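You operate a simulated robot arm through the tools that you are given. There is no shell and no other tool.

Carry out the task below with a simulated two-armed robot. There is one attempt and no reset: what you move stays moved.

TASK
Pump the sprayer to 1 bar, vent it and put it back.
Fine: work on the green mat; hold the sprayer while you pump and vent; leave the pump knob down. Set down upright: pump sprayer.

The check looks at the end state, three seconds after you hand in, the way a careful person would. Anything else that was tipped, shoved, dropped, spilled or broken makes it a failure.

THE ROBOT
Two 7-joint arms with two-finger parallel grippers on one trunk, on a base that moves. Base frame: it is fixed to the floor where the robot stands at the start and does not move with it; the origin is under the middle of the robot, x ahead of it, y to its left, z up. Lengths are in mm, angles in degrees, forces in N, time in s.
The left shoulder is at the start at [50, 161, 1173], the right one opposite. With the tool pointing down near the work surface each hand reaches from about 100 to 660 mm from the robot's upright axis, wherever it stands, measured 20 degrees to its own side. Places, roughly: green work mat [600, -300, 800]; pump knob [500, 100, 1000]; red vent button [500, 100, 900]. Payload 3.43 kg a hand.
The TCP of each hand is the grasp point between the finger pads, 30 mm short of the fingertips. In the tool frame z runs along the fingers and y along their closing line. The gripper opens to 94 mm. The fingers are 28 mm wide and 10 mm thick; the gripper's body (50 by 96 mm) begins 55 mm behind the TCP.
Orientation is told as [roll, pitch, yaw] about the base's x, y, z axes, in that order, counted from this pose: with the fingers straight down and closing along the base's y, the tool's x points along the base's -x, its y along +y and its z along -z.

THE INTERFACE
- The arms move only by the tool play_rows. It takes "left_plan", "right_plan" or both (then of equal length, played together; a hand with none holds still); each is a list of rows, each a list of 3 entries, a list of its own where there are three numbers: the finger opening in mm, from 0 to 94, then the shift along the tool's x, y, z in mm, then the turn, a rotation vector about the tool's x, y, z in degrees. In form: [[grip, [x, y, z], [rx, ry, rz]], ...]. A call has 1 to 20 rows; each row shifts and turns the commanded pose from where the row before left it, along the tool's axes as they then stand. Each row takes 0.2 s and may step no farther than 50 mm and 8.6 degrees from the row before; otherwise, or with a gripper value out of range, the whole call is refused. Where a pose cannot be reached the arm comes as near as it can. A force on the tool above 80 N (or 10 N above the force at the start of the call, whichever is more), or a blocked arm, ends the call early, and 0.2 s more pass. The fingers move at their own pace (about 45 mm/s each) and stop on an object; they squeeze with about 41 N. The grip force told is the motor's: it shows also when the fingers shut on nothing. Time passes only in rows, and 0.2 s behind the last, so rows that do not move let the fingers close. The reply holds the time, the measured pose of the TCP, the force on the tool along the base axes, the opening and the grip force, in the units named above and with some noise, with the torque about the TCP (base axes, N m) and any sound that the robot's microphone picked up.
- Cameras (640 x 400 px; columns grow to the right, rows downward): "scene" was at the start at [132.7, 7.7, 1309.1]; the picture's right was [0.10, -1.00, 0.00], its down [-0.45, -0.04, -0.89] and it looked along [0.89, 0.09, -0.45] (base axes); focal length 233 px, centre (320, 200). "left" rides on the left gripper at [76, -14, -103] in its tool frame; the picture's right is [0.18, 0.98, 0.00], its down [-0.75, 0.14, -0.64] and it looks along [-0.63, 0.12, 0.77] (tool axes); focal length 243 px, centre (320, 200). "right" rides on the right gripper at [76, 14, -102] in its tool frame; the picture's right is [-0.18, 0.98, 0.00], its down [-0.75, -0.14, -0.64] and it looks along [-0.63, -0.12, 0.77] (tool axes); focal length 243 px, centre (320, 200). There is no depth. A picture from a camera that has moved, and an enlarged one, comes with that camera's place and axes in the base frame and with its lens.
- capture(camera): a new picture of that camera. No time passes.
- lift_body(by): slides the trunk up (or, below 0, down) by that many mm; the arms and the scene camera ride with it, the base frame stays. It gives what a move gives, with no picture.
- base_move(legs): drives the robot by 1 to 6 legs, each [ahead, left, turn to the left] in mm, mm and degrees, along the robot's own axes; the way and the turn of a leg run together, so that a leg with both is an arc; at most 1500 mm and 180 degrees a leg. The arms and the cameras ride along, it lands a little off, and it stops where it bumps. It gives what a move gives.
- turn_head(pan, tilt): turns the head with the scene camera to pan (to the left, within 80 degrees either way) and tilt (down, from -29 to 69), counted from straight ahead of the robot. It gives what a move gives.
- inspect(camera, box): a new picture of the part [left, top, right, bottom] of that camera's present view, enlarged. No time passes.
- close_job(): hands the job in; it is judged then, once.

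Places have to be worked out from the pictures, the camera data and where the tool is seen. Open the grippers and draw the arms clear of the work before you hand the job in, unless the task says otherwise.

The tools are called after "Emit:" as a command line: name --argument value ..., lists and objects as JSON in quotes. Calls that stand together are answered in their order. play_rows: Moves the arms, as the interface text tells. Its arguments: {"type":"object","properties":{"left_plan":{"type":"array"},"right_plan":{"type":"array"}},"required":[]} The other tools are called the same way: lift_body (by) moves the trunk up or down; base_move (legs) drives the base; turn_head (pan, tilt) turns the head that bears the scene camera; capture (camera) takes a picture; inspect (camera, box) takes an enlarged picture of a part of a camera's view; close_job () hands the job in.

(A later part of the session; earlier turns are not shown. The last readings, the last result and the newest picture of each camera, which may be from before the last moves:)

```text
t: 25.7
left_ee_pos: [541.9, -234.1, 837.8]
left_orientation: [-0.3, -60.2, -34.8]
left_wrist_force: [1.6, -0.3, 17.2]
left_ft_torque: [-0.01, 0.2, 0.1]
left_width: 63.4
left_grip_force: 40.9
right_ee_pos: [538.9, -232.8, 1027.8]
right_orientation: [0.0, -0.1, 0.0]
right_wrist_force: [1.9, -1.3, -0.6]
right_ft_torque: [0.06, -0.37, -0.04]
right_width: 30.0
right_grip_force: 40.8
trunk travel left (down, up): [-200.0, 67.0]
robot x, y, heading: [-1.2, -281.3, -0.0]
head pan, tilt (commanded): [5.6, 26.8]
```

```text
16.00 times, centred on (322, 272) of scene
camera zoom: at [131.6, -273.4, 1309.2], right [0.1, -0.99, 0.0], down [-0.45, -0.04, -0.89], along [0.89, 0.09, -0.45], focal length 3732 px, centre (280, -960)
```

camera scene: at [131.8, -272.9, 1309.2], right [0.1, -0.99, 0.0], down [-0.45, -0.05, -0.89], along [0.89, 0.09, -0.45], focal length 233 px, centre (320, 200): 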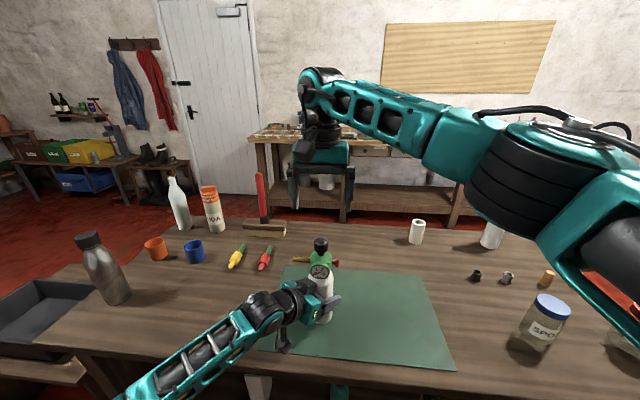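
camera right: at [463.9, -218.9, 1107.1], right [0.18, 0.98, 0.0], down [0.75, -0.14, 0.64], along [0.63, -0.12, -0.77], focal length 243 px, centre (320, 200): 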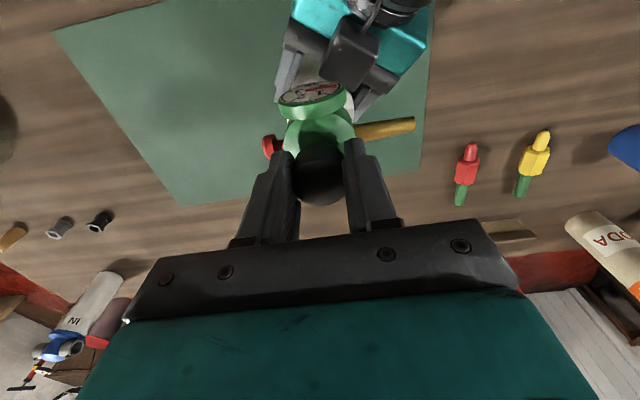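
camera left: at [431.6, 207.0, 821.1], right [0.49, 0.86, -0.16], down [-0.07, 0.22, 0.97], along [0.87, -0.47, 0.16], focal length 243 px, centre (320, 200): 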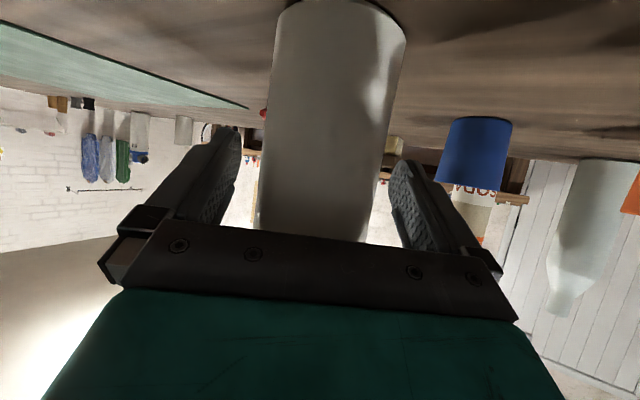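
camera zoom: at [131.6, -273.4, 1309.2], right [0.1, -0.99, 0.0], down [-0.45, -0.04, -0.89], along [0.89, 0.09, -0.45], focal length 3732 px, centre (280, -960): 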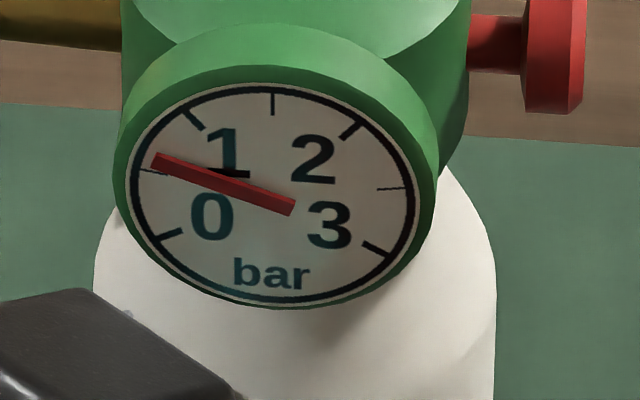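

The pressure rises with the stroke, now about 0.65 bar. I push the remaining 24 mm down.

Emit:
play_rows --right_plan '[[10, [0, 0, 10], [0, 0, 0]], [10, [0, 0, 10], [0, 0, 0]], [10, [0, 0, 4], [0, 0, 0]], [10, [0, 0, 0], [0, 0, 0]]]'

Emit:
inspect --camera "scene" --box '[305, 260, 340, 285]'

```text
t: 26.7
left_ee_pos: [541.4, -234.7, 838.0]
left_orientation: [0.0, -60.2, -34.9]
left_wrist_force: [6.5, -0.3, 14.7]
left_ft_torque: [-0.31, 0.25, 0.0]
left_width: 63.3
left_grip_force: 40.8
right_ee_pos: [538.7, -232.7, 1003.7]
right_orientation: [0.1, -0.1, 0.0]
right_wrist_force: [-1.9, -1.5, 5.6]
right_ft_torque: [-0.13, 0.04, -0.01]
right_width: 30.2
right_grip_force: 41.1
trunk travel left (down, up): [-200.0, 67.0]
robot x, y, heading: [-1.5, -279.3, 0.3]
head pan, tilt (commanded): [5.6, 26.8]
```

```text
16.00 times, centred on (322, 272) of scene
camera zoom: at [131.3, -273.7, 1309.3], right [0.1, -0.99, 0.0], down [-0.45, -0.04, -0.89], along [0.89, 0.09, -0.45], focal length 3732 px, centre (280, -960)
```

zoom: 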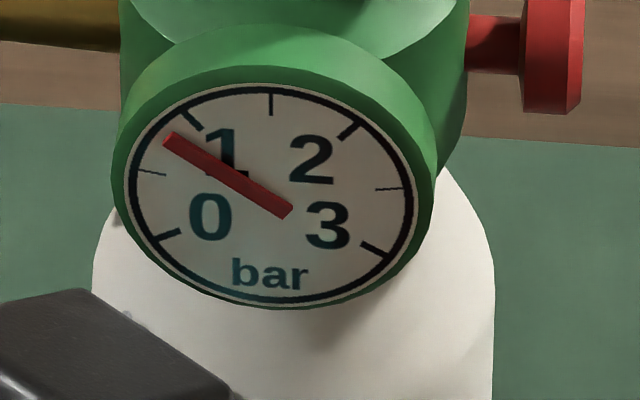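

By interpolating between the ticks (80° per bar) the gauge reads about 0.81 bar, so each 49 mm stroke gives ≈0.4. I do a half stroke: up 24 mm and down 24 mm, for about 0.2 more.

Emit:
play_rows --right_plan '[[10, [0, 0, -10], [0, 0, 0]], [10, [0, 0, -10], [0, 0, 0]], [10, [0, 0, -4], [0, 0, 0]], [10, [0, 0, 0], [0, 0, 0]]]'

Emit:
inspect --camera "scene" --box '[305, 260, 340, 285]'

```text
t: 27.7
left_ee_pos: [540.8, -231.9, 837.6]
left_orientation: [0.0, -60.2, -34.9]
left_wrist_force: [3.6, 1.3, 16.4]
left_ft_torque: [-0.32, -0.01, -0.02]
left_width: 63.2
left_grip_force: 40.5
right_ee_pos: [539.5, -232.6, 1028.6]
right_orientation: [0.0, -0.1, -0.1]
right_wrist_force: [-2.5, -3.1, -0.4]
right_ft_torque: [-0.15, 0.53, -0.03]
right_width: 30.2
right_grip_force: 41.1
trunk travel left (down, up): [-200.0, 67.0]
robot x, y, heading: [2.9, -282.8, -0.1]
head pan, tilt (commanded): [5.6, 26.8]
```

```text
16.00 times, centred on (322, 272) of scene
camera zoom: at [131.5, -273.5, 1309.3], right [0.1, -0.99, 0.0], down [-0.45, -0.04, -0.89], along [0.89, 0.09, -0.45], focal length 3732 px, centre (280, -960)
```

zoom: 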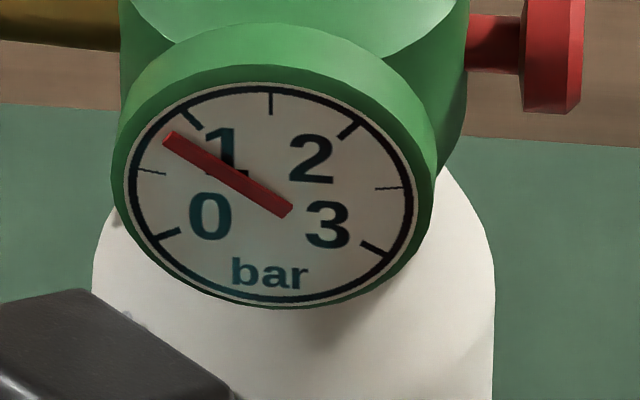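

Gauge steady at about 0.81. I push down the 24 mm in small steps.

Emit:
play_rows --right_plan '[[10, [0, 0, 8], [0, 0, 0]], [10, [0, 0, 8], [0, 0, 0]], [10, [0, 0, 8], [0, 0, 0]], [10, [0, 0, 0], [0, 0, 0]]]'

Emit:
inspect --camera "scene" --box '[305, 260, 340, 285]'

```text
t: 28.7
left_ee_pos: [541.5, -233.5, 837.5]
left_orientation: [0.0, -60.2, -34.9]
left_wrist_force: [5.5, -0.2, 14.9]
left_ft_torque: [0.06, 0.14, -0.01]
left_width: 63.5
left_grip_force: 41.1
right_ee_pos: [540.1, -232.2, 1002.9]
right_orientation: [0.2, -0.2, 0.0]
right_wrist_force: [-2.9, -1.4, 5.9]
right_ft_torque: [0.0, 0.16, -0.01]
right_width: 30.2
right_grip_force: 41.0
trunk travel left (down, up): [-200.0, 67.0]
robot x, y, heading: [0.1, -279.9, 0.2]
head pan, tilt (commanded): [5.6, 26.8]
```

```text
16.00 times, centred on (322, 272) of scene
camera zoom: at [131.4, -273.5, 1309.3], right [0.1, -0.99, 0.0], down [-0.45, -0.04, -0.89], along [0.89, 0.09, -0.45], focal length 3732 px, centre (280, -960)
```

zoom: 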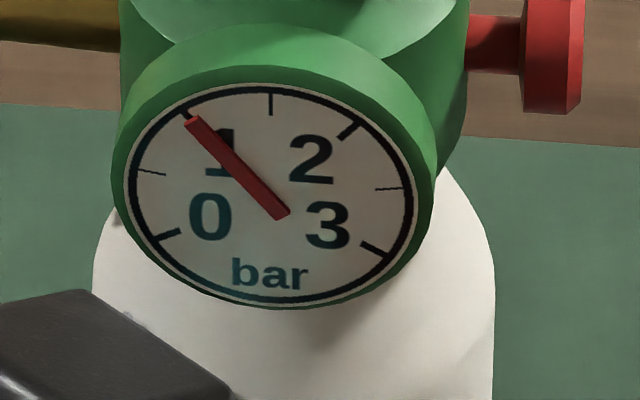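

The needle now lies on the 1 tick: 1.0 bar, knob down. I open the right gripper and raise it off the knob.

Emit:
play_rows --right_plan '[[70, [0, 0, 0], [0, 0, 0]], [70, [0, 0, 0], [0, 0, 0]], [70, [0, 0, 0], [0, 0, 0]], [70, [0, 0, -20], [0, 0, 0]], [70, [0, 0, -40], [0, 0, 0]], [70, [0, 0, -40], [0, 0, 0]]]'

Emit:
inspect --camera "scene" --box '[280, 220, 360, 300]'

Emit:
capture --camera "scene"

```text
t: 30.1
left_ee_pos: [540.7, -232.6, 836.3]
left_orientation: [-0.1, -60.2, -34.9]
left_wrist_force: [0.4, 1.2, 18.0]
left_ft_torque: [0.23, 0.08, 0.03]
left_width: 63.2
left_grip_force: 41.0
right_ee_pos: [539.5, -233.5, 1103.9]
right_orientation: [0.0, -0.1, 0.1]
right_wrist_force: [-0.1, -0.1, 0.4]
right_ft_torque: [-0.03, 0.03, -0.01]
right_width: 70.4
right_grip_force: 0.1
trunk travel left (down, up): [-200.0, 67.0]
robot x, y, heading: [-0.4, -277.0, 0.1]
head pan, tilt (commanded): [5.6, 26.8]
```

```text
5.00 times, centred on (320, 260) of scene
camera zoom: at [131.5, -273.3, 1309.2], right [0.1, -0.99, 0.0], down [-0.45, -0.04, -0.89], along [0.89, 0.09, -0.45], focal length 1166 px, centre (320, -100)
```

zoom: 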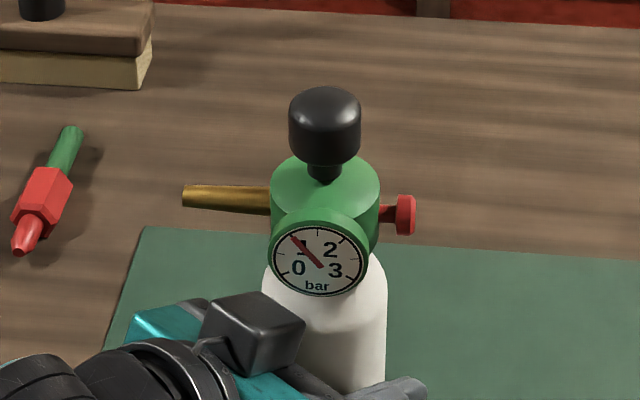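

```text
taken
camera scene: at [131.5, -273.3, 1309.2], right [0.1, -0.99, 0.0], down [-0.45, -0.04, -0.89], along [0.89, 0.09, -0.45], focal length 233 px, centre (320, 200)
```

scene: 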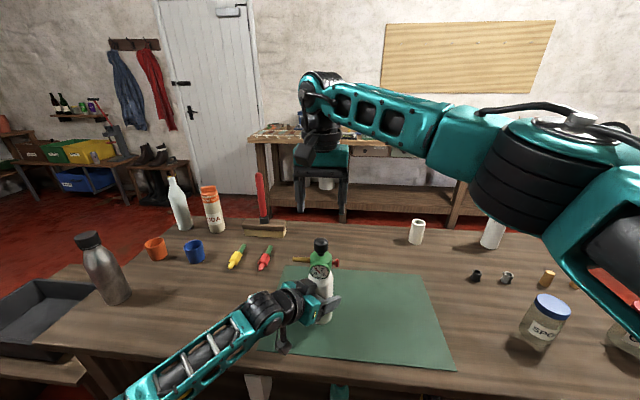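

1 bar holds and the knob stays down. I move the right hand to the right of the sprayer (y≈−340), rotating it 90° about the vertical and closing the fingers, so its narrow side can push the red button.

Emit:
play_rows --right_plan '[[70, [0, -36, 0], [0, 0, 0]], [50, [0, -36, 0], [0, 0, 0]], [20, [0, -36, 0], [0, 0, 0]], [0, [0, 0, 0], [0, 0, -8.2]], [0, [0, 0, 0], [0, 0, -8.2]], [0, [0, 0, 0], [0, 0, -8.2]], [0, [0, 0, 0], [0, 0, -8.2]], [0, [0, 0, 0], [0, 0, -8.2]], [0, [0, 0, 0], [0, 0, -8.2]], [0, [0, 0, 0], [0, 0, -8.2]], [0, [0, 0, 0], [0, 0, -8.2]], [0, [0, 0, 0], [0, 0, -8.2]], [0, [0, 0, 0], [0, 0, -8.2]], [0, [0, 0, 0], [0, 0, -8]], [0, [0, 0, 0], [0, 0, 0]]]'

Emit:
capture --camera "scene"

Emit:
capture --camera "right"

```text
t: 33.3
left_ee_pos: [540.9, -233.9, 837.5]
left_orientation: [-0.1, -60.1, -34.9]
left_wrist_force: [0.7, -0.4, 14.8]
left_ft_torque: [-0.01, 0.03, 0.0]
left_width: 63.2
left_grip_force: 40.7
right_ee_pos: [539.9, -342.5, 1104.2]
right_orientation: [0.0, -0.1, 43.8]
right_wrist_force: [0.0, 0.0, 0.6]
right_ft_torque: [0.0, -0.01, -0.01]
right_width: 0.0
right_grip_force: 33.0
right hand out of reach, approached as far as the arm can: row 9, 10, 11, 12, 13, 14
trunk travel left (down, up): [-200.0, 67.0]
robot x, y, heading: [-3.6, -280.7, -0.3]
head pan, tilt (commanded): [5.6, 26.8]
```

```text
taken
camera scene: at [131.5, -273.4, 1309.3], right [0.1, -0.99, 0.0], down [-0.45, -0.04, -0.89], along [0.89, 0.09, -0.45], focal length 233 px, centre (320, 200)
```

scene: 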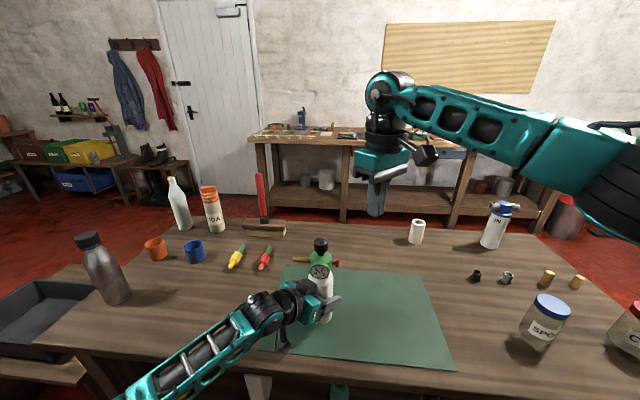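

```text
taken
camera right: at [475.2, -383.4, 1207.1], right [-0.55, 0.84, 0.0], down [0.64, 0.42, 0.64], along [0.54, 0.35, -0.77], focal length 243 px, centre (320, 200)
```

right: 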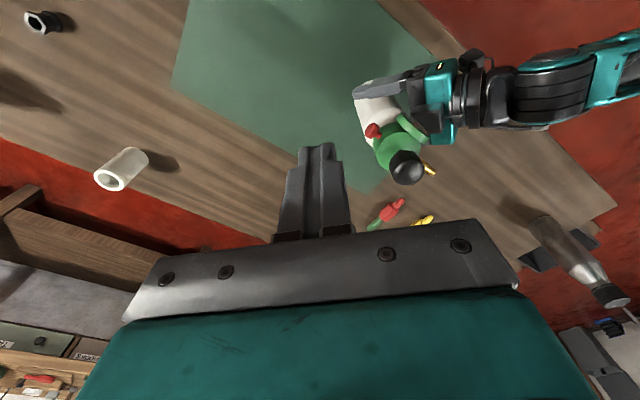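

The wrist stops at 44° of yaw, so I drop that idea: I will instead use yaw 0 with the hand rolled so the closed fingertips lean toward +y and press the button with their edge. I first turn the yaw back and see where the commanded pose stands.

Emit:
play_rows --right_plan '[[0, [0, 0, 0], [0, 0, 8]], [0, [0, 0, 0], [0, 0, 8]], [0, [0, 0, 0], [0, 0, 8]], [0, [0, 0, 0], [0, 0, 0]]]'

```text
t: 34.3
left_ee_pos: [541.3, -233.2, 836.7]
left_orientation: [0.0, -60.2, -34.9]
left_wrist_force: [-0.4, -0.8, 14.4]
left_ft_torque: [-0.03, 0.05, 0.01]
left_width: 63.3
left_grip_force: 41.2
right_ee_pos: [539.1, -341.1, 1103.6]
right_orientation: [0.0, 0.0, 19.7]
right_wrist_force: [-1.0, -0.7, -0.5]
right_ft_torque: [0.03, 0.02, 0.01]
right_width: 0.0
right_grip_force: 32.7
trunk travel left (down, up): [-200.0, 67.0]
robot x, y, heading: [0.9, -279.1, 0.1]
head pan, tilt (commanded): [5.6, 26.8]
```

The commanded pose was clamped, so it follows. I turn back to yaw 0 and roll the hand by 35° so the fingertips lean toward the button.

Emit:
play_rows --right_plan '[[0, [0, 0, 0], [0, 0, 8]], [0, [0, 0, 0], [0, 0, 8]], [0, [0, 0, 0], [0, 0, 3.7]], [0, [0, 0, 0], [-7, 0, 0]], [0, [0, 0, 0], [-7, 0, 0]], [0, [0, 0, 0], [-7, 0, 0]], [0, [0, 0, 0], [-7, 0, 0]], [0, [0, 0, 0], [-7, 0, 0]], [0, [0, 0, 0], [0, 0, 0]]]'

Emit:
capture --camera "scene"

Emit:
capture --camera "right"

```text
t: 36.3
left_ee_pos: [540.5, -234.2, 836.8]
left_orientation: [0.0, -60.2, -34.9]
left_wrist_force: [-0.7, -0.2, 12.9]
left_ft_torque: [0.01, 0.08, -0.04]
left_width: 63.0
left_grip_force: 41.1
right_ee_pos: [539.9, -342.2, 1102.7]
right_orientation: [35.1, -0.1, 0.1]
right_wrist_force: [0.4, -0.6, 0.4]
right_ft_torque: [-0.02, 0.0, -0.03]
right_width: 0.1
right_grip_force: 32.7
trunk travel left (down, up): [-200.0, 67.0]
robot x, y, heading: [0.6, -283.4, 0.1]
head pan, tilt (commanded): [5.6, 26.8]
```

```text
taken
camera scene: at [131.6, -273.4, 1309.2], right [0.1, -0.99, 0.0], down [-0.45, -0.04, -0.89], along [0.89, 0.09, -0.45], focal length 233 px, centre (320, 200)
```

scene: 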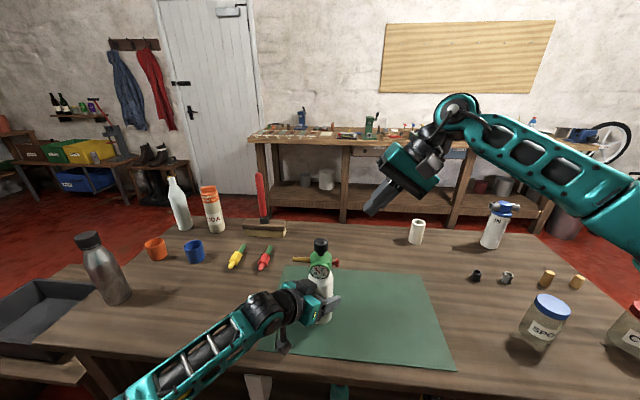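

```text
taken
camera right: at [464.1, -388.4, 1196.4], right [0.18, 0.8, 0.57], down [0.75, -0.48, 0.45], along [0.63, 0.35, -0.69], focal length 243 px, centre (320, 200)
```

right: 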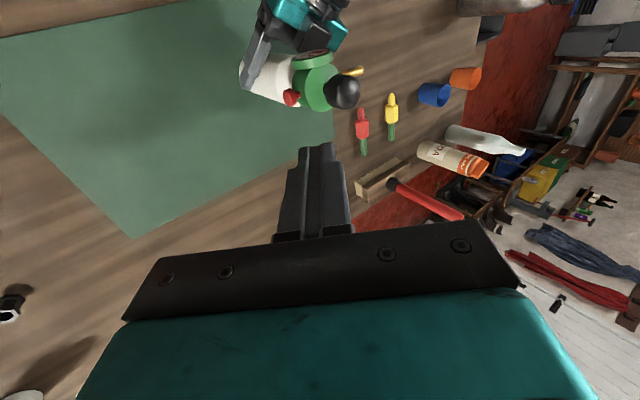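

The roll works. I lower the closed right fingertips to the button's height, tip about 24 mm to the right of the button's face.

Emit:
play_rows --right_plan '[[0, [-0.25, -16.75, 31.3], [0, 0, 0]], [0, [-0.25, -16.75, 31.3], [0, 0, 0]], [0, [-0.25, -16.75, 31.3], [0, 0, 0]], [0, [-0.25, -16.75, 31.3], [0, 0, 0]], [0, [0, 0, 0], [0, 0, 0]]]'

Emit:
inspect --camera "scene" --box '[280, 200, 440, 300]'

Emit:
capture --camera "right"

```text
t: 37.5
left_ee_pos: [542.2, -234.5, 835.7]
left_orientation: [0.0, -60.1, -34.9]
left_wrist_force: [-0.9, -0.2, 11.7]
left_ft_torque: [0.01, 0.06, -0.01]
left_width: 63.5
left_grip_force: 40.7
right_ee_pos: [540.0, -325.3, 963.0]
right_orientation: [35.0, -0.1, 0.1]
right_wrist_force: [0.6, -0.4, 0.1]
right_ft_torque: [0.0, -0.03, 0.02]
right_width: 0.0
right_grip_force: 32.7
trunk travel left (down, up): [-200.0, 67.0]
robot x, y, heading: [0.5, -281.1, 0.1]
head pan, tilt (commanded): [5.6, 26.8]
```

```text
4.00 times, centred on (360, 250) of scene
camera zoom: at [131.6, -273.4, 1309.2], right [0.1, -0.99, 0.0], down [-0.45, -0.04, -0.89], along [0.89, 0.09, -0.45], focal length 933 px, centre (160, 0)
```

zoom: 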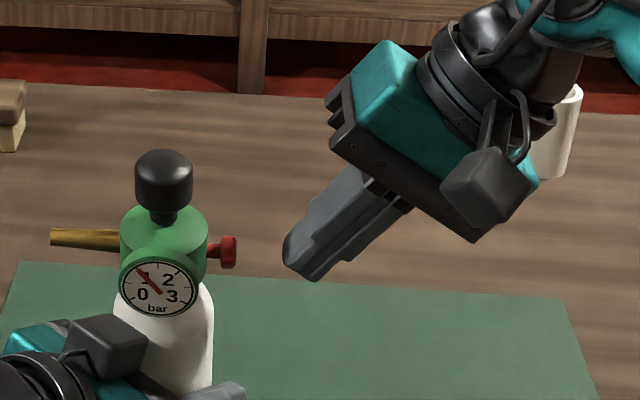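

```text
taken
camera right: at [464.8, -371.7, 1055.5], right [0.18, 0.81, 0.56], down [0.75, -0.48, 0.45], along [0.63, 0.34, -0.69], focal length 243 px, centre (320, 200)
```

right: 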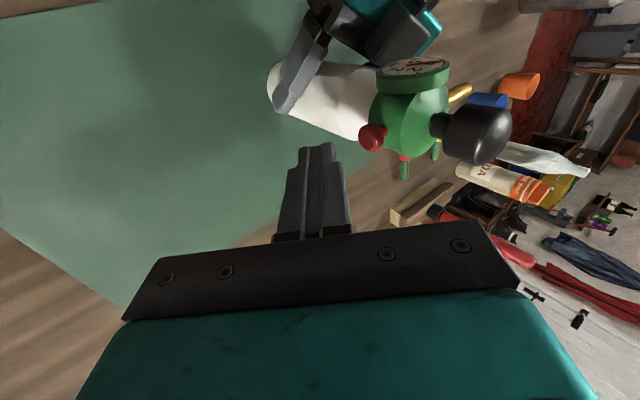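

Tip and button are aligned in height and depth, gap about 24 mm. I advance 20 mm toward the button.

Emit:
play_rows --right_plan '[[0, [0, 8.2, 5.75], [0, 0, 0]], [0, [0, 8.2, 5.75], [0, 0, 0]], [0, [0, 0, 0], [0, 0, 0]]]'

Emit:
inspect --camera "scene" --box '[290, 230, 370, 290]'

Emit:
inspect --camera "right" --box '[270, 80, 430, 180]'

```text
t: 38.3
left_ee_pos: [540.3, -234.0, 837.2]
left_orientation: [-0.2, -60.1, -35.0]
left_wrist_force: [-1.3, 0.2, 11.8]
left_ft_torque: [0.03, 0.03, -0.01]
left_width: 63.1
left_grip_force: 40.8
right_ee_pos: [540.2, -305.3, 962.2]
right_orientation: [35.0, -0.1, 0.0]
right_wrist_force: [-0.1, -0.2, -0.5]
right_ft_torque: [0.01, -0.01, 0.06]
right_width: 0.2
right_grip_force: 32.4
trunk travel left (down, up): [-200.0, 67.0]
robot x, y, heading: [-0.6, -276.3, -0.0]
head pan, tilt (commanded): [5.6, 26.8]
```

```text
6.67 times, centred on (330, 260) of scene
camera zoom: at [131.7, -273.4, 1309.2], right [0.1, -0.99, 0.0], down [-0.45, -0.04, -0.89], along [0.89, 0.09, -0.45], focal length 1555 px, centre (253, -200)
```

zoom: 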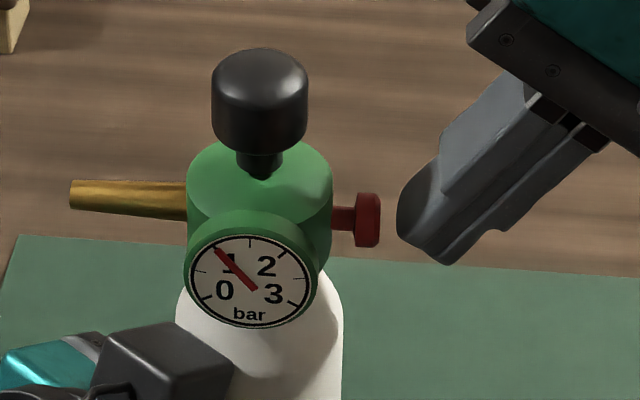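

```text
4.00 times, centred on (350, 130) of right
camera zoom: at [465.0, -351.1, 1055.6], right [0.18, 0.8, 0.56], down [0.75, -0.48, 0.45], along [0.63, 0.34, -0.69], focal length 970 px, centre (200, 480)
```

zoom: 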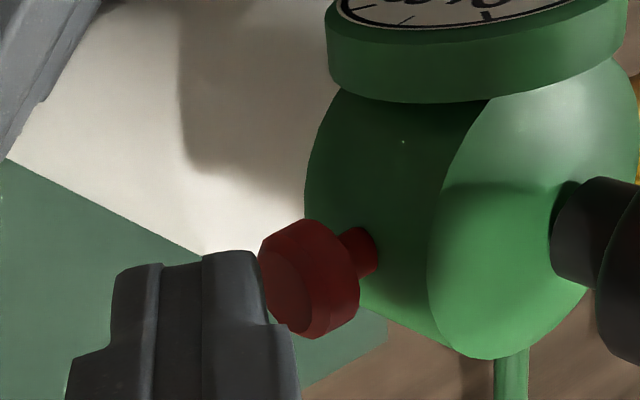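

About 6 mm of gap remains. I push on in 2 mm steps for 10 mm and watch the force.

Emit:
play_rows --right_plan '[[0, [0, 1.64, 1.15], [0, 0, 0]], [0, [0, 1.64, 1.15], [0, 0, 0]], [0, [0, 1.64, 1.15], [0, 0, 0]], [0, [0, 1.64, 1.15], [0, 0, 0]], [0, [0, 0, 0], [0, 0, 0]]]'

Emit:
inspect --camera "scene" --box '[290, 230, 370, 290]'

```text
t: 39.5
left_ee_pos: [540.9, -232.8, 837.9]
left_orientation: [-0.1, -60.1, -34.7]
left_wrist_force: [-2.4, 1.0, 12.2]
left_ft_torque: [-0.25, 0.06, 0.05]
left_width: 63.3
left_grip_force: 40.8
right_ee_pos: [540.6, -296.6, 963.0]
right_orientation: [35.0, -0.1, 0.0]
right_wrist_force: [-0.5, -2.1, -0.9]
right_ft_torque: [-0.07, 0.03, 0.02]
right_width: 0.0
right_grip_force: 32.8
trunk travel left (down, up): [-200.0, 67.0]
robot x, y, heading: [0.1, -278.1, 0.2]
head pan, tilt (commanded): [5.6, 26.8]
```

```text
6.67 times, centred on (330, 260) of scene
camera zoom: at [131.7, -273.5, 1309.2], right [0.1, -0.99, 0.0], down [-0.45, -0.04, -0.89], along [0.89, 0.09, -0.45], focal length 1555 px, centre (253, -200)
```

zoom: 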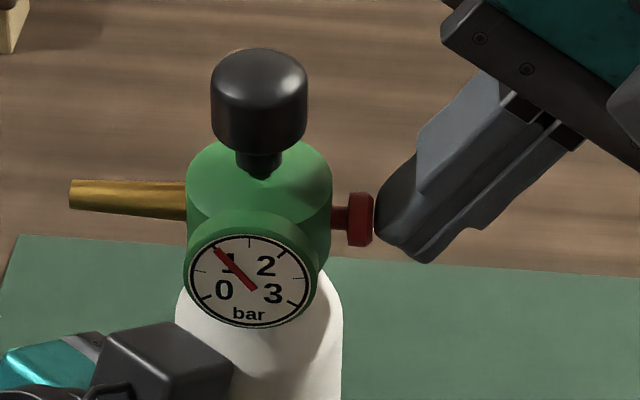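

Contact: the button has moved in slightly with 2 N. I press further in 1.5 mm steps and hold.

Emit:
play_rows --right_plan '[[0, [0, 1.23, 0.86], [0, 0, 0]], [0, [0, 1.23, 0.86], [0, 0, 0]], [0, [0, 0, 0], [0, 0, 0]], [0, [0, 0, 0], [0, 0, 0]]]'

Emit:
inspect --camera "scene" --box '[290, 230, 370, 290]'

```text
t: 40.5
left_ee_pos: [540.5, -232.8, 837.4]
left_orientation: [0.0, -60.1, -34.9]
left_wrist_force: [-2.1, 2.1, 11.4]
left_ft_torque: [-0.28, 0.01, 0.06]
left_width: 63.3
left_grip_force: 41.3
right_ee_pos: [540.4, -293.4, 962.6]
right_orientation: [35.0, -0.1, 0.1]
right_wrist_force: [-0.6, -3.5, -0.5]
right_ft_torque: [-0.08, 0.0, -0.01]
right_width: 0.0
right_grip_force: 33.1
trunk travel left (down, up): [-200.0, 67.0]
robot x, y, heading: [0.3, -277.4, 0.3]
head pan, tilt (commanded): [5.6, 26.8]
heard: click
```

```text
6.67 times, centred on (330, 260) of scene
camera zoom: at [131.7, -273.5, 1309.2], right [0.1, -0.99, 0.0], down [-0.45, -0.04, -0.89], along [0.89, 0.09, -0.45], focal length 1555 px, centre (253, -200)
```

zoom: 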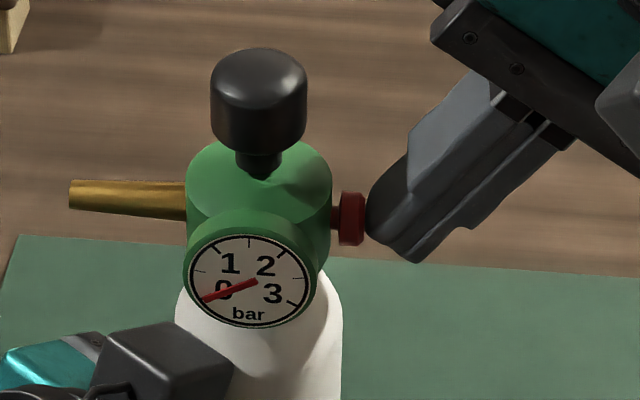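

A click was heard and the gauge fell to 0. I hold a moment longer and check the needle closely.

Emit:
play_rows --right_plan '[[0, [0, 0, 0], [0, 0, 0]], [0, [0, 0, 0], [0, 0, 0]], [0, [0, 0, 0], [0, 0, 0]], [0, [0, 0, 0], [0, 0, 0]], [0, [0, 0, 0], [0, 0, 0]], [0, [0, 0, 0], [0, 0, 0]]]'

Emit:
inspect --camera "scene" --box '[305, 260, 340, 285]'

```text
t: 41.9
left_ee_pos: [542.1, -233.3, 837.2]
left_orientation: [0.0, -60.1, -34.8]
left_wrist_force: [-1.9, 4.0, 11.1]
left_ft_torque: [-0.14, 0.08, 0.02]
left_width: 63.4
left_grip_force: 41.0
right_ee_pos: [539.6, -293.8, 962.8]
right_orientation: [35.1, -0.1, 0.1]
right_wrist_force: [0.6, -3.7, 0.3]
right_ft_torque: [-0.09, 0.01, 0.02]
right_width: 0.0
right_grip_force: 33.1
trunk travel left (down, up): [-200.0, 67.0]
robot x, y, heading: [1.4, -281.0, 0.2]
head pan, tilt (commanded): [5.6, 26.8]
```

```text
16.00 times, centred on (322, 272) of scene
camera zoom: at [131.7, -273.4, 1309.2], right [0.1, -0.99, 0.0], down [-0.45, -0.04, -0.89], along [0.89, 0.09, -0.45], focal length 3732 px, centre (280, -960)
```

zoom: 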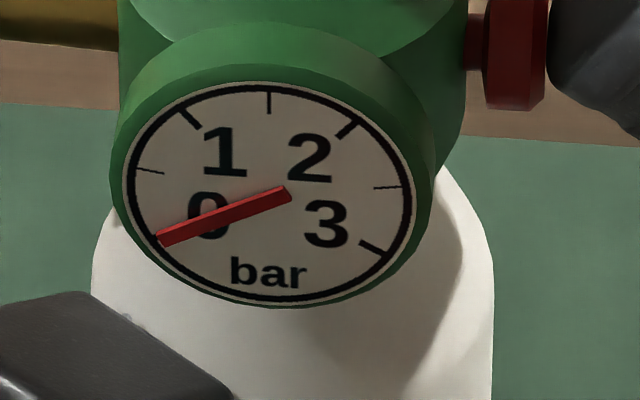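

Needle is on the 0 tick: vented. I draw the right hand back to the right, up and toward the robot, and undo its roll.

Emit:
play_rows --right_plan '[[0, [0, -11, -7.7], [0, 0, 0]], [0, [0, -11, -7.7], [0, 0, 0]], [0, [0, -11, -7.7], [0, 0, 0]], [0, [0, -11, -7.7], [0, 0, 0]], [0, [25, 17.2, -24.6], [0, 0, 0]], [0, [25, 17.2, -24.6], [0, 0, 0]], [0, [25, 17.2, -24.6], [0, 0, 0]], [0, [25, 17.2, -24.6], [0, 0, 0]], [0, [25, 17.2, -24.6], [0, 0, 0]], [0, [25, 17.2, -24.6], [0, 0, 0]], [0, [0, 0, 0], [7, 0, 0]], [0, [0, 0, 0], [7, 0, 0]], [0, [0, 0, 0], [7, 0, 0]], [0, [0, 0, 0], [7, 0, 0]], [0, [0, 0, 0], [7, 0, 0]], [94, [0, 0, 0], [0, 0, 0]], [94, [0, 0, 0], [0, 0, 0]], [94, [0, 0, 0], [0, 0, 0]], [94, [0, 0, 0], [0, 0, 0]], [94, [0, 0, 0], [0, 0, 0]]]'

Emit:
capture --camera "scene"

Emit:
inspect --camera "scene" --box '[280, 220, 360, 300]'

```text
t: 46.1
left_ee_pos: [540.5, -233.0, 836.9]
left_orientation: [-0.1, -60.2, -34.8]
left_wrist_force: [-1.1, 0.1, 7.7]
left_ft_torque: [-0.06, 0.0, 0.01]
left_width: 63.2
left_grip_force: 41.3
right_ee_pos: [391.5, -347.0, 1143.0]
right_orientation: [0.0, -0.1, 0.1]
right_wrist_force: [-0.5, 0.2, -0.2]
right_ft_torque: [-0.03, -0.03, 0.02]
right_width: 93.8
right_grip_force: 0.1
trunk travel left (down, up): [-200.0, 67.0]
robot x, y, heading: [3.0, -283.1, 0.4]
head pan, tilt (commanded): [5.6, 26.8]
```

```text
taken
camera scene: at [132.0, -273.3, 1309.2], right [0.1, -0.99, 0.0], down [-0.45, -0.04, -0.89], along [0.89, 0.09, -0.45], focal length 233 px, centre (320, 200)
```

scene: 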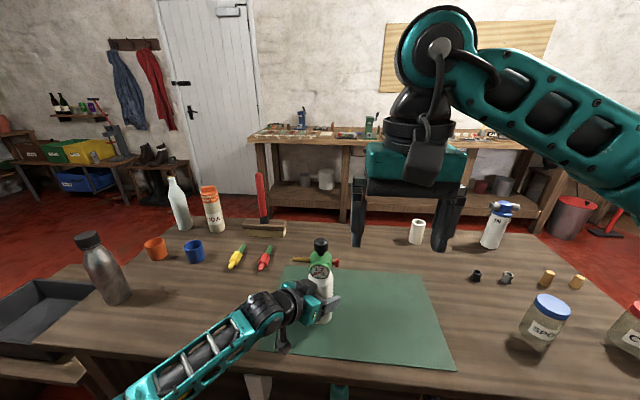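

```text
5.00 times, centred on (320, 260) of scene
camera zoom: at [132.0, -273.3, 1309.2], right [0.1, -0.99, 0.0], down [-0.45, -0.04, -0.89], along [0.89, 0.09, -0.45], focal length 1166 px, centre (320, -100)
```

zoom: 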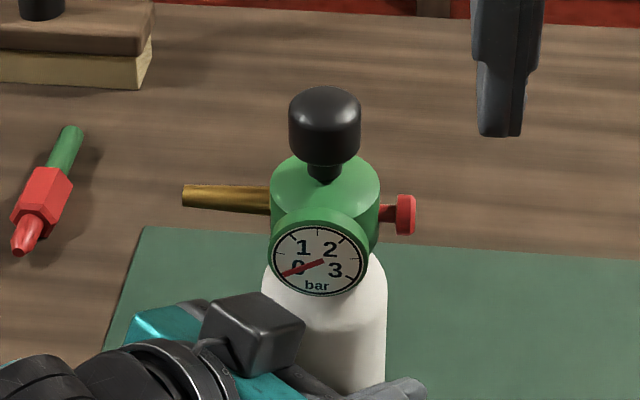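

Pressure 0, knob down. I lift the sprayer 50 mm off the mat and shift it 100 mm back to the left with the arm.

Emit:
play_rows --left_plan '[[30, [-8.7, 0, -5], [0, 0, 0]], [30, [-17.4, 0, -10], [0, 0, 0]], [30, [-17.4, 0, -10], [0, 0, 0]], [30, [7.13, 20.5, -12.45], [0, 0, 0]], [30, [7.13, 20.5, -12.45], [0, 0, 0]], [30, [7.13, 20.5, -12.45], [0, 0, 0]], [30, [7.13, 20.5, -12.45], [0, 0, 0]], [30, [0, 0, 0], [0, 0, 0]]]'

Emit:
capture --camera "scene"

```text
t: 47.9
left_ee_pos: [540.5, -131.8, 887.3]
left_orientation: [-0.2, -60.0, -34.7]
left_wrist_force: [-0.9, -0.4, -3.8]
left_ft_torque: [-0.02, -0.02, -0.01]
left_width: 63.1
left_grip_force: 41.0
right_ee_pos: [391.3, -347.5, 1141.7]
right_orientation: [0.0, 0.0, 0.2]
right_wrist_force: [0.0, -0.9, 0.0]
right_ft_torque: [0.03, 0.01, 0.0]
right_width: 94.1
right_grip_force: 0.2
trunk travel left (down, up): [-200.0, 67.0]
robot x, y, heading: [-0.1, -278.9, 0.2]
head pan, tilt (commanded): [5.6, 26.8]
```

```text
taken
camera scene: at [133.2, -273.3, 1309.0], right [0.1, -0.99, 0.0], down [-0.45, -0.04, -0.89], along [0.89, 0.09, -0.45], focal length 233 px, centre (320, 200)
```

scene: 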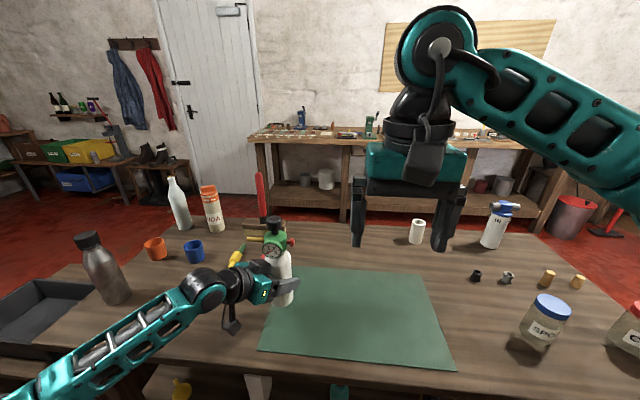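

Sprayer is lifted (−3.8 N) and clear. I drive the base 278 mm back to the left.

Emit:
base_move --legs '[[0, 278, 0]]'

Emit:
capture --camera "scene"

Emit:
inspect --camera "scene" --box '[180, 200, 340, 330]'

```text
t: 50.9
left_ee_pos: [541.5, 144.1, 885.2]
left_orientation: [-0.2, -60.0, -34.9]
left_wrist_force: [-0.2, -0.5, -4.8]
left_ft_torque: [-0.01, -0.01, 0.01]
left_width: 63.0
left_grip_force: 40.7
right_ee_pos: [390.4, -70.3, 1141.4]
right_orientation: [0.0, 0.0, 0.0]
right_wrist_force: [0.5, 0.0, -0.6]
right_ft_torque: [-0.03, -0.01, -0.01]
right_width: 94.0
right_grip_force: 0.1
trunk travel left (down, up): [-200.0, 67.0]
robot x, y, heading: [-0.1, -0.0, -0.1]
head pan, tilt (commanded): [5.6, 26.8]
```

```text
taken
camera scene: at [133.0, 4.1, 1309.0], right [0.1, -1.0, 0.0], down [-0.45, -0.04, -0.89], along [0.89, 0.09, -0.45], focal length 233 px, centre (320, 200)
```

scene: 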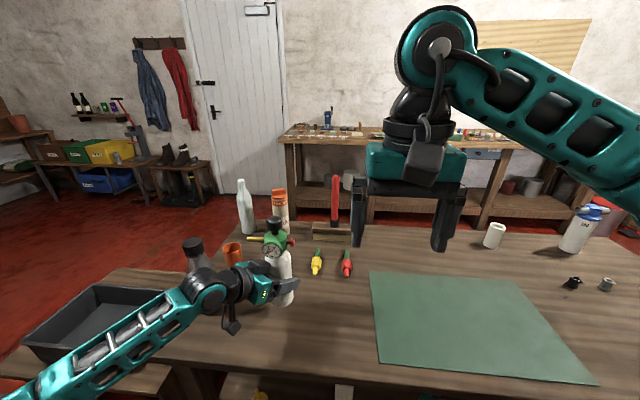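

```text
3.08 times, centred on (260, 265) of scene
camera zoom: at [133.0, 4.1, 1309.0], right [0.1, -1.0, 0.0], down [-0.45, -0.04, -0.89], along [0.89, 0.09, -0.45], focal length 718 px, centre (505, 0)
```

zoom: 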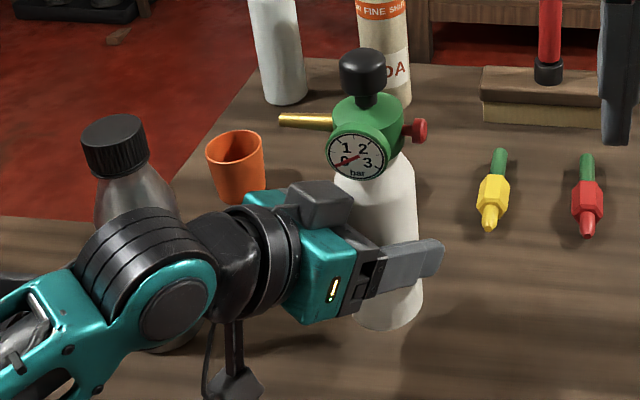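

The hand is at [541.5, 144]; the original spot was [542.6, 146.2]. I correct by about [1, 2] mm and lower to z≈839.

Emit:
play_rows --left_plan '[[30, [0.16, 2.2, -0.3], [0, 0, 0]], [30, [10, 0, 5.7], [0, 0, 0]], [30, [10, 0, 5.7], [0, 0, 0]], [30, [10, 0, 5.7], [0, 0, 0]], [30, [8, 0, 4.6], [0, 0, 0]], [30, [0, 0, 0], [0, 0, 0]]]'

Emit:
inspect --camera "scene" --box '[180, 200, 340, 330]'

```text
t: 52.3
left_ee_pos: [541.8, 145.9, 842.8]
left_orientation: [-0.3, -60.0, -34.9]
left_wrist_force: [0.3, 0.5, -3.7]
left_ft_torque: [-0.03, 0.04, -0.01]
left_width: 63.0
left_grip_force: 40.8
right_ee_pos: [390.7, -69.3, 1142.2]
right_orientation: [0.0, 0.0, 0.0]
right_wrist_force: [0.1, 0.5, -0.1]
right_ft_torque: [0.01, 0.0, -0.03]
right_width: 94.0
right_grip_force: 0.1
trunk travel left (down, up): [-200.0, 67.0]
robot x, y, heading: [2.4, -2.9, -0.1]
head pan, tilt (commanded): [5.6, 26.8]
```

```text
3.08 times, centred on (260, 265) of scene
camera zoom: at [133.0, 3.9, 1309.0], right [0.1, -1.0, 0.0], down [-0.45, -0.04, -0.89], along [0.89, 0.09, -0.45], focal length 718 px, centre (505, 0)
```

zoom: 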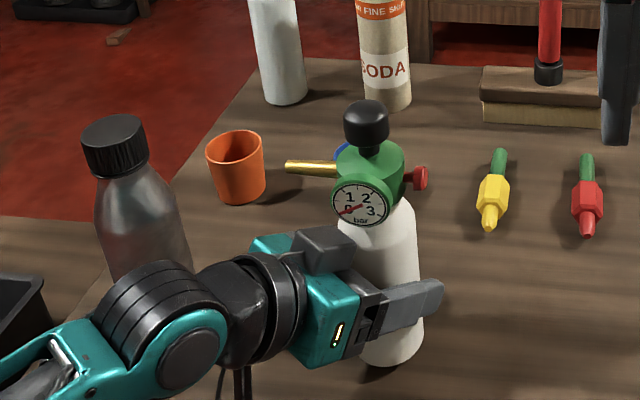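

Still hanging free at z≈843. I lower in small steps until the table takes the load.

Emit:
play_rows --left_plan '[[30, [1.74, 0, 1], [0, 0, 0]], [30, [1.74, 0, 1], [0, 0, 0]], [30, [0, 0, 0], [0, 0, 0]]]'

```text
t: 53.1
left_ee_pos: [540.7, 145.3, 838.3]
left_orientation: [-0.2, -60.0, -34.8]
left_wrist_force: [-0.4, 0.4, -4.3]
left_ft_torque: [0.02, 0.04, -0.01]
left_width: 63.2
left_grip_force: 40.7
right_ee_pos: [390.9, -71.6, 1141.1]
right_orientation: [0.0, -0.1, 0.0]
right_wrist_force: [0.1, 0.1, 0.0]
right_ft_torque: [0.0, 0.01, -0.02]
right_width: 94.0
right_grip_force: 0.0
trunk travel left (down, up): [-200.0, 67.0]
robot x, y, heading: [-5.7, -1.6, 0.5]
head pan, tilt (commanded): [5.6, 26.8]
```

Emit:
play_rows --left_plan '[[30, [0.87, 0, 0.5], [0, 0, 0]], [30, [0.87, 0, 0.5], [0, 0, 0]], [30, [0, 0, 0], [0, 0, 0]]]'

```text
t: 53.9
left_ee_pos: [541.5, 145.4, 835.4]
left_orientation: [-0.3, -60.0, -34.8]
left_wrist_force: [-0.2, -0.4, -4.1]
left_ft_torque: [-0.03, 0.01, 0.0]
left_width: 63.5
left_grip_force: 41.3
right_ee_pos: [391.3, -70.2, 1142.2]
right_orientation: [0.0, -0.1, 0.0]
right_wrist_force: [-0.1, -0.2, 0.6]
right_ft_torque: [0.05, 0.0, -0.01]
right_width: 93.8
right_grip_force: 0.1
trunk travel left (down, up): [-200.0, 67.0]
robot x, y, heading: [2.2, -2.5, -0.1]
head pan, tilt (commanded): [5.6, 26.8]
```

The force is still −4 N, so the bottom has not touched yet at z≈835.4. I lower another 1 mm twice.

Emit:
play_rows --left_plan '[[30, [0.87, 0, 0.5], [0, 0, 0]], [30, [0.87, 0, 0.5], [0, 0, 0]], [30, [0, 0, 0], [0, 0, 0]]]'

```text
t: 54.7
left_ee_pos: [540.6, 145.2, 833.4]
left_orientation: [-0.2, -60.1, -34.8]
left_wrist_force: [0.0, 0.1, -3.2]
left_ft_torque: [0.02, -0.02, 0.04]
left_width: 63.3
left_grip_force: 40.8
right_ee_pos: [391.3, -71.2, 1141.5]
right_orientation: [0.0, 0.1, 0.0]
right_wrist_force: [-0.5, 0.4, -0.6]
right_ft_torque: [0.01, 0.01, 0.01]
right_width: 94.2
right_grip_force: 0.0
trunk travel left (down, up): [-200.0, 67.0]
robot x, y, heading: [-1.6, -8.5, 0.1]
head pan, tilt (commanded): [5.6, 26.8]
```

The force is starting to ease (−3.2 N). I lower another 1 mm in half-millimetre steps and look.

Emit:
play_rows --left_plan '[[30, [0.43, 0, 0.25], [0, 0, 0]], [30, [0.43, 0, 0.25], [0, 0, 0]], [30, [0, 0, 0], [0, 0, 0]]]'

Emit:
inspect --camera "scene" --box '[230, 240, 330, 330]'

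```text
t: 55.5
left_ee_pos: [542.9, 145.4, 834.3]
left_orientation: [-0.2, -60.0, -34.9]
left_wrist_force: [-0.9, 0.3, -2.4]
left_ft_torque: [0.0, 0.03, -0.02]
left_width: 63.5
left_grip_force: 40.5
right_ee_pos: [390.1, -71.0, 1140.5]
right_orientation: [0.0, 0.0, -0.1]
right_wrist_force: [0.1, -0.6, -0.5]
right_ft_torque: [-0.01, 0.0, 0.01]
right_width: 94.3
right_grip_force: 0.0
trunk travel left (down, up): [-200.0, 67.0]
robot x, y, heading: [-1.2, -6.9, 0.2]
head pan, tilt (commanded): [5.6, 26.8]
```

```text
4.44 times, centred on (280, 285) of scene
camera zoom: at [132.8, 3.8, 1309.0], right [0.1, -1.0, 0.0], down [-0.45, -0.04, -0.89], along [0.89, 0.09, -0.45], focal length 1037 px, centre (498, -178)
```

zoom: 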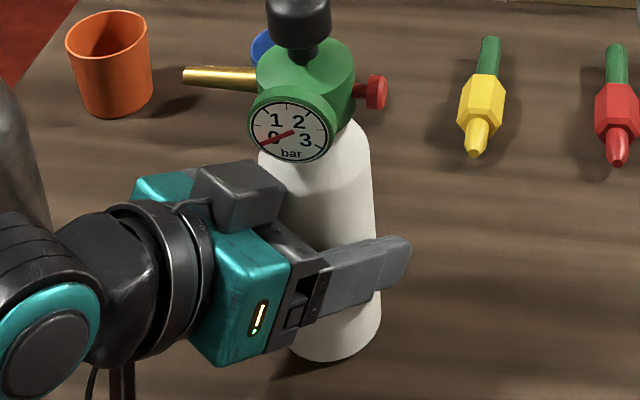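

Partially supported now (−2.4 N). I lower 1 mm more to seat it fully.

Emit:
play_rows --left_plan '[[30, [0.43, 0, 0.25], [0, 0, 0]], [30, [0.43, 0, 0.25], [0, 0, 0]], [30, [0, 0, 0], [0, 0, 0]]]'

```text
t: 56.3
left_ee_pos: [541.9, 145.5, 834.1]
left_orientation: [-0.2, -60.1, -34.9]
left_wrist_force: [-2.4, 0.3, 3.3]
left_ft_torque: [0.09, 0.14, 0.01]
left_width: 63.0
left_grip_force: 40.4
right_ee_pos: [391.2, -70.5, 1141.7]
right_orientation: [0.1, 0.0, 0.0]
right_wrist_force: [-0.1, -0.4, 0.0]
right_ft_torque: [-0.02, 0.01, 0.0]
right_width: 93.6
right_grip_force: 0.0
trunk travel left (down, up): [-200.0, 67.0]
robot x, y, heading: [2.3, -9.1, -0.1]
head pan, tilt (commanded): [5.6, 26.8]
```

Seated with a slight upward push. I open the left gripper fully, then back off along the fingers the way I came.

Emit:
play_rows --left_plan '[[80, [0, 0, 0], [0, 0, 0]], [94, [0, 0, 0], [0, 0, 0]], [94, [0, 0, 0], [0, 0, 0]], [94, [0, 0, 0], [0, 0, 0]]]'

Emit:
inspect --camera "scene" --box '[230, 220, 330, 330]'

Emit:
capture --camera "left"

```text
t: 57.3
left_ee_pos: [541.7, 146.3, 832.7]
left_orientation: [-0.2, -60.0, -35.0]
left_wrist_force: [-0.1, -0.4, -0.7]
left_ft_torque: [-0.02, -0.02, 0.0]
left_width: 93.9
left_grip_force: 0.1
right_ee_pos: [390.4, -70.9, 1142.0]
right_orientation: [0.1, 0.1, -0.1]
right_wrist_force: [0.0, -0.1, 0.7]
right_ft_torque: [-0.02, 0.01, -0.04]
right_width: 94.1
right_grip_force: 0.2
trunk travel left (down, up): [-200.0, 67.0]
robot x, y, heading: [-4.7, -4.0, -0.1]
head pan, tilt (commanded): [5.6, 26.8]
```

```text
3.64 times, centred on (280, 275) of scene
camera zoom: at [132.6, 3.8, 1309.1], right [0.1, -1.0, 0.0], down [-0.45, -0.04, -0.89], along [0.89, 0.09, -0.45], focal length 848 px, centre (466, -73)
```

zoom: 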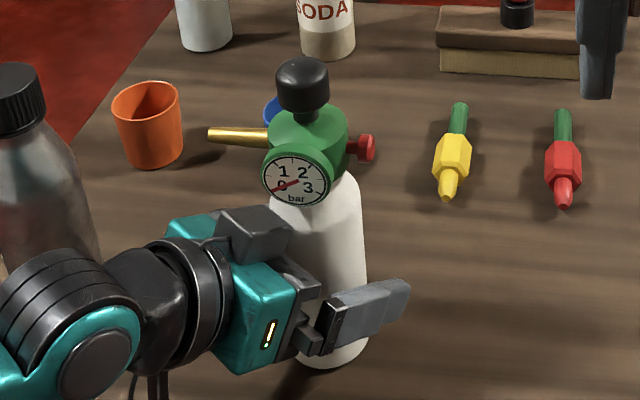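

```text
taken
camera left: at [430.0, 206.6, 819.4], right [0.49, 0.86, -0.16], down [-0.07, 0.22, 0.97], along [0.87, -0.46, 0.16], focal length 243 px, centre (320, 200)
```

left: 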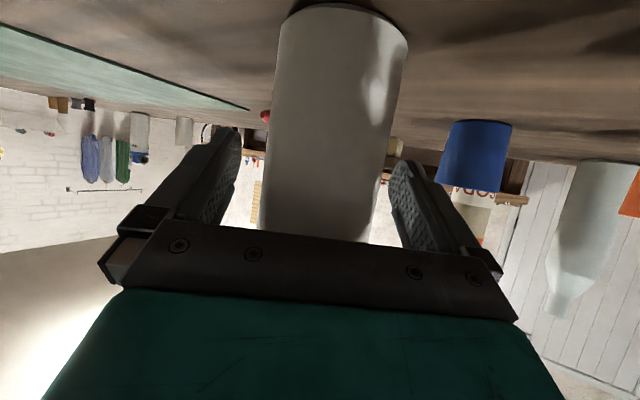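

The sprayer stands free and upright between the open fingers, with clearance on both sides. I back off 125 mm along the fingers, then raise the hand.

Emit:
play_rows --left_plan '[[94, [0, 0, -10], [0, 0, 0]], [94, [0, 0, -25], [0, 0, 0]], [94, [0, 0, -30], [0, 0, 0]], [94, [0, 0, -30], [0, 0, 0]], [94, [0, 0, -30], [0, 0, 0]], [94, [-24.2, -3.5, -24.1], [0, 0, 0]], [94, [-24.2, -3.5, -24.1], [0, 0, 0]], [94, [-24.2, -3.5, -24.1], [0, 0, 0]], [94, [-24.2, -3.5, -24.1], [0, 0, 0]], [94, [-24.2, -3.5, -24.1], [0, 0, 0]], [94, [0, 0, 0], [0, 0, 0]]]'

Emit:
capture --camera "scene"

Emit:
inspect --camera "scene" --box '[230, 225, 330, 330]'

```text
t: 59.7
left_ee_pos: [405.9, 219.7, 1060.4]
left_orientation: [-0.2, -59.9, -34.8]
left_wrist_force: [-0.6, -0.3, 0.2]
left_ft_torque: [0.01, 0.01, 0.01]
left_width: 93.8
left_grip_force: 0.1
right_ee_pos: [390.4, -70.1, 1142.2]
right_orientation: [0.0, 0.0, -0.1]
right_wrist_force: [0.9, -0.2, 0.3]
right_ft_torque: [0.01, 0.01, -0.04]
right_width: 94.0
right_grip_force: 0.0
trunk travel left (down, up): [-200.0, 67.0]
robot x, y, heading: [1.7, -4.7, -0.2]
head pan, tilt (commanded): [5.6, 26.8]
```

```text
taken
camera scene: at [132.8, 4.0, 1309.0], right [0.1, -1.0, 0.0], down [-0.45, -0.04, -0.89], along [0.89, 0.09, -0.45], focal length 233 px, centre (320, 200)
```

scene: 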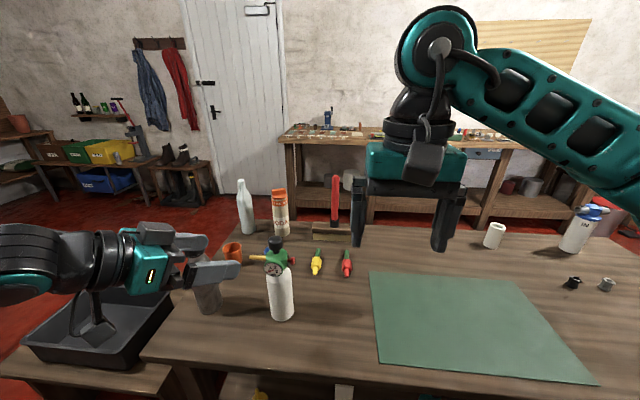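

```text
3.81 times, centred on (280, 278) of scene
camera zoom: at [132.8, 4.0, 1309.0], right [0.1, -1.0, 0.0], down [-0.45, -0.04, -0.89], along [0.89, 0.09, -0.45], focal length 888 px, centre (472, -95)
```

zoom: 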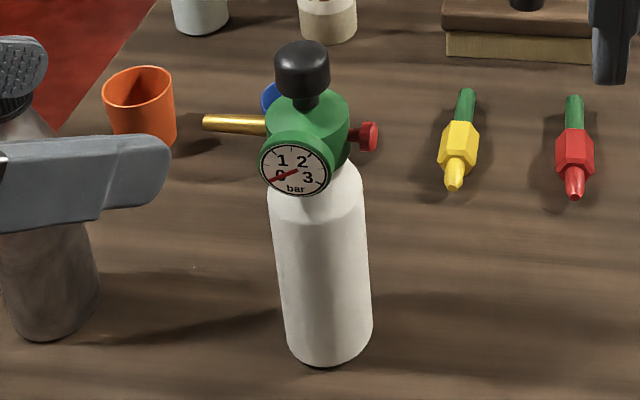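

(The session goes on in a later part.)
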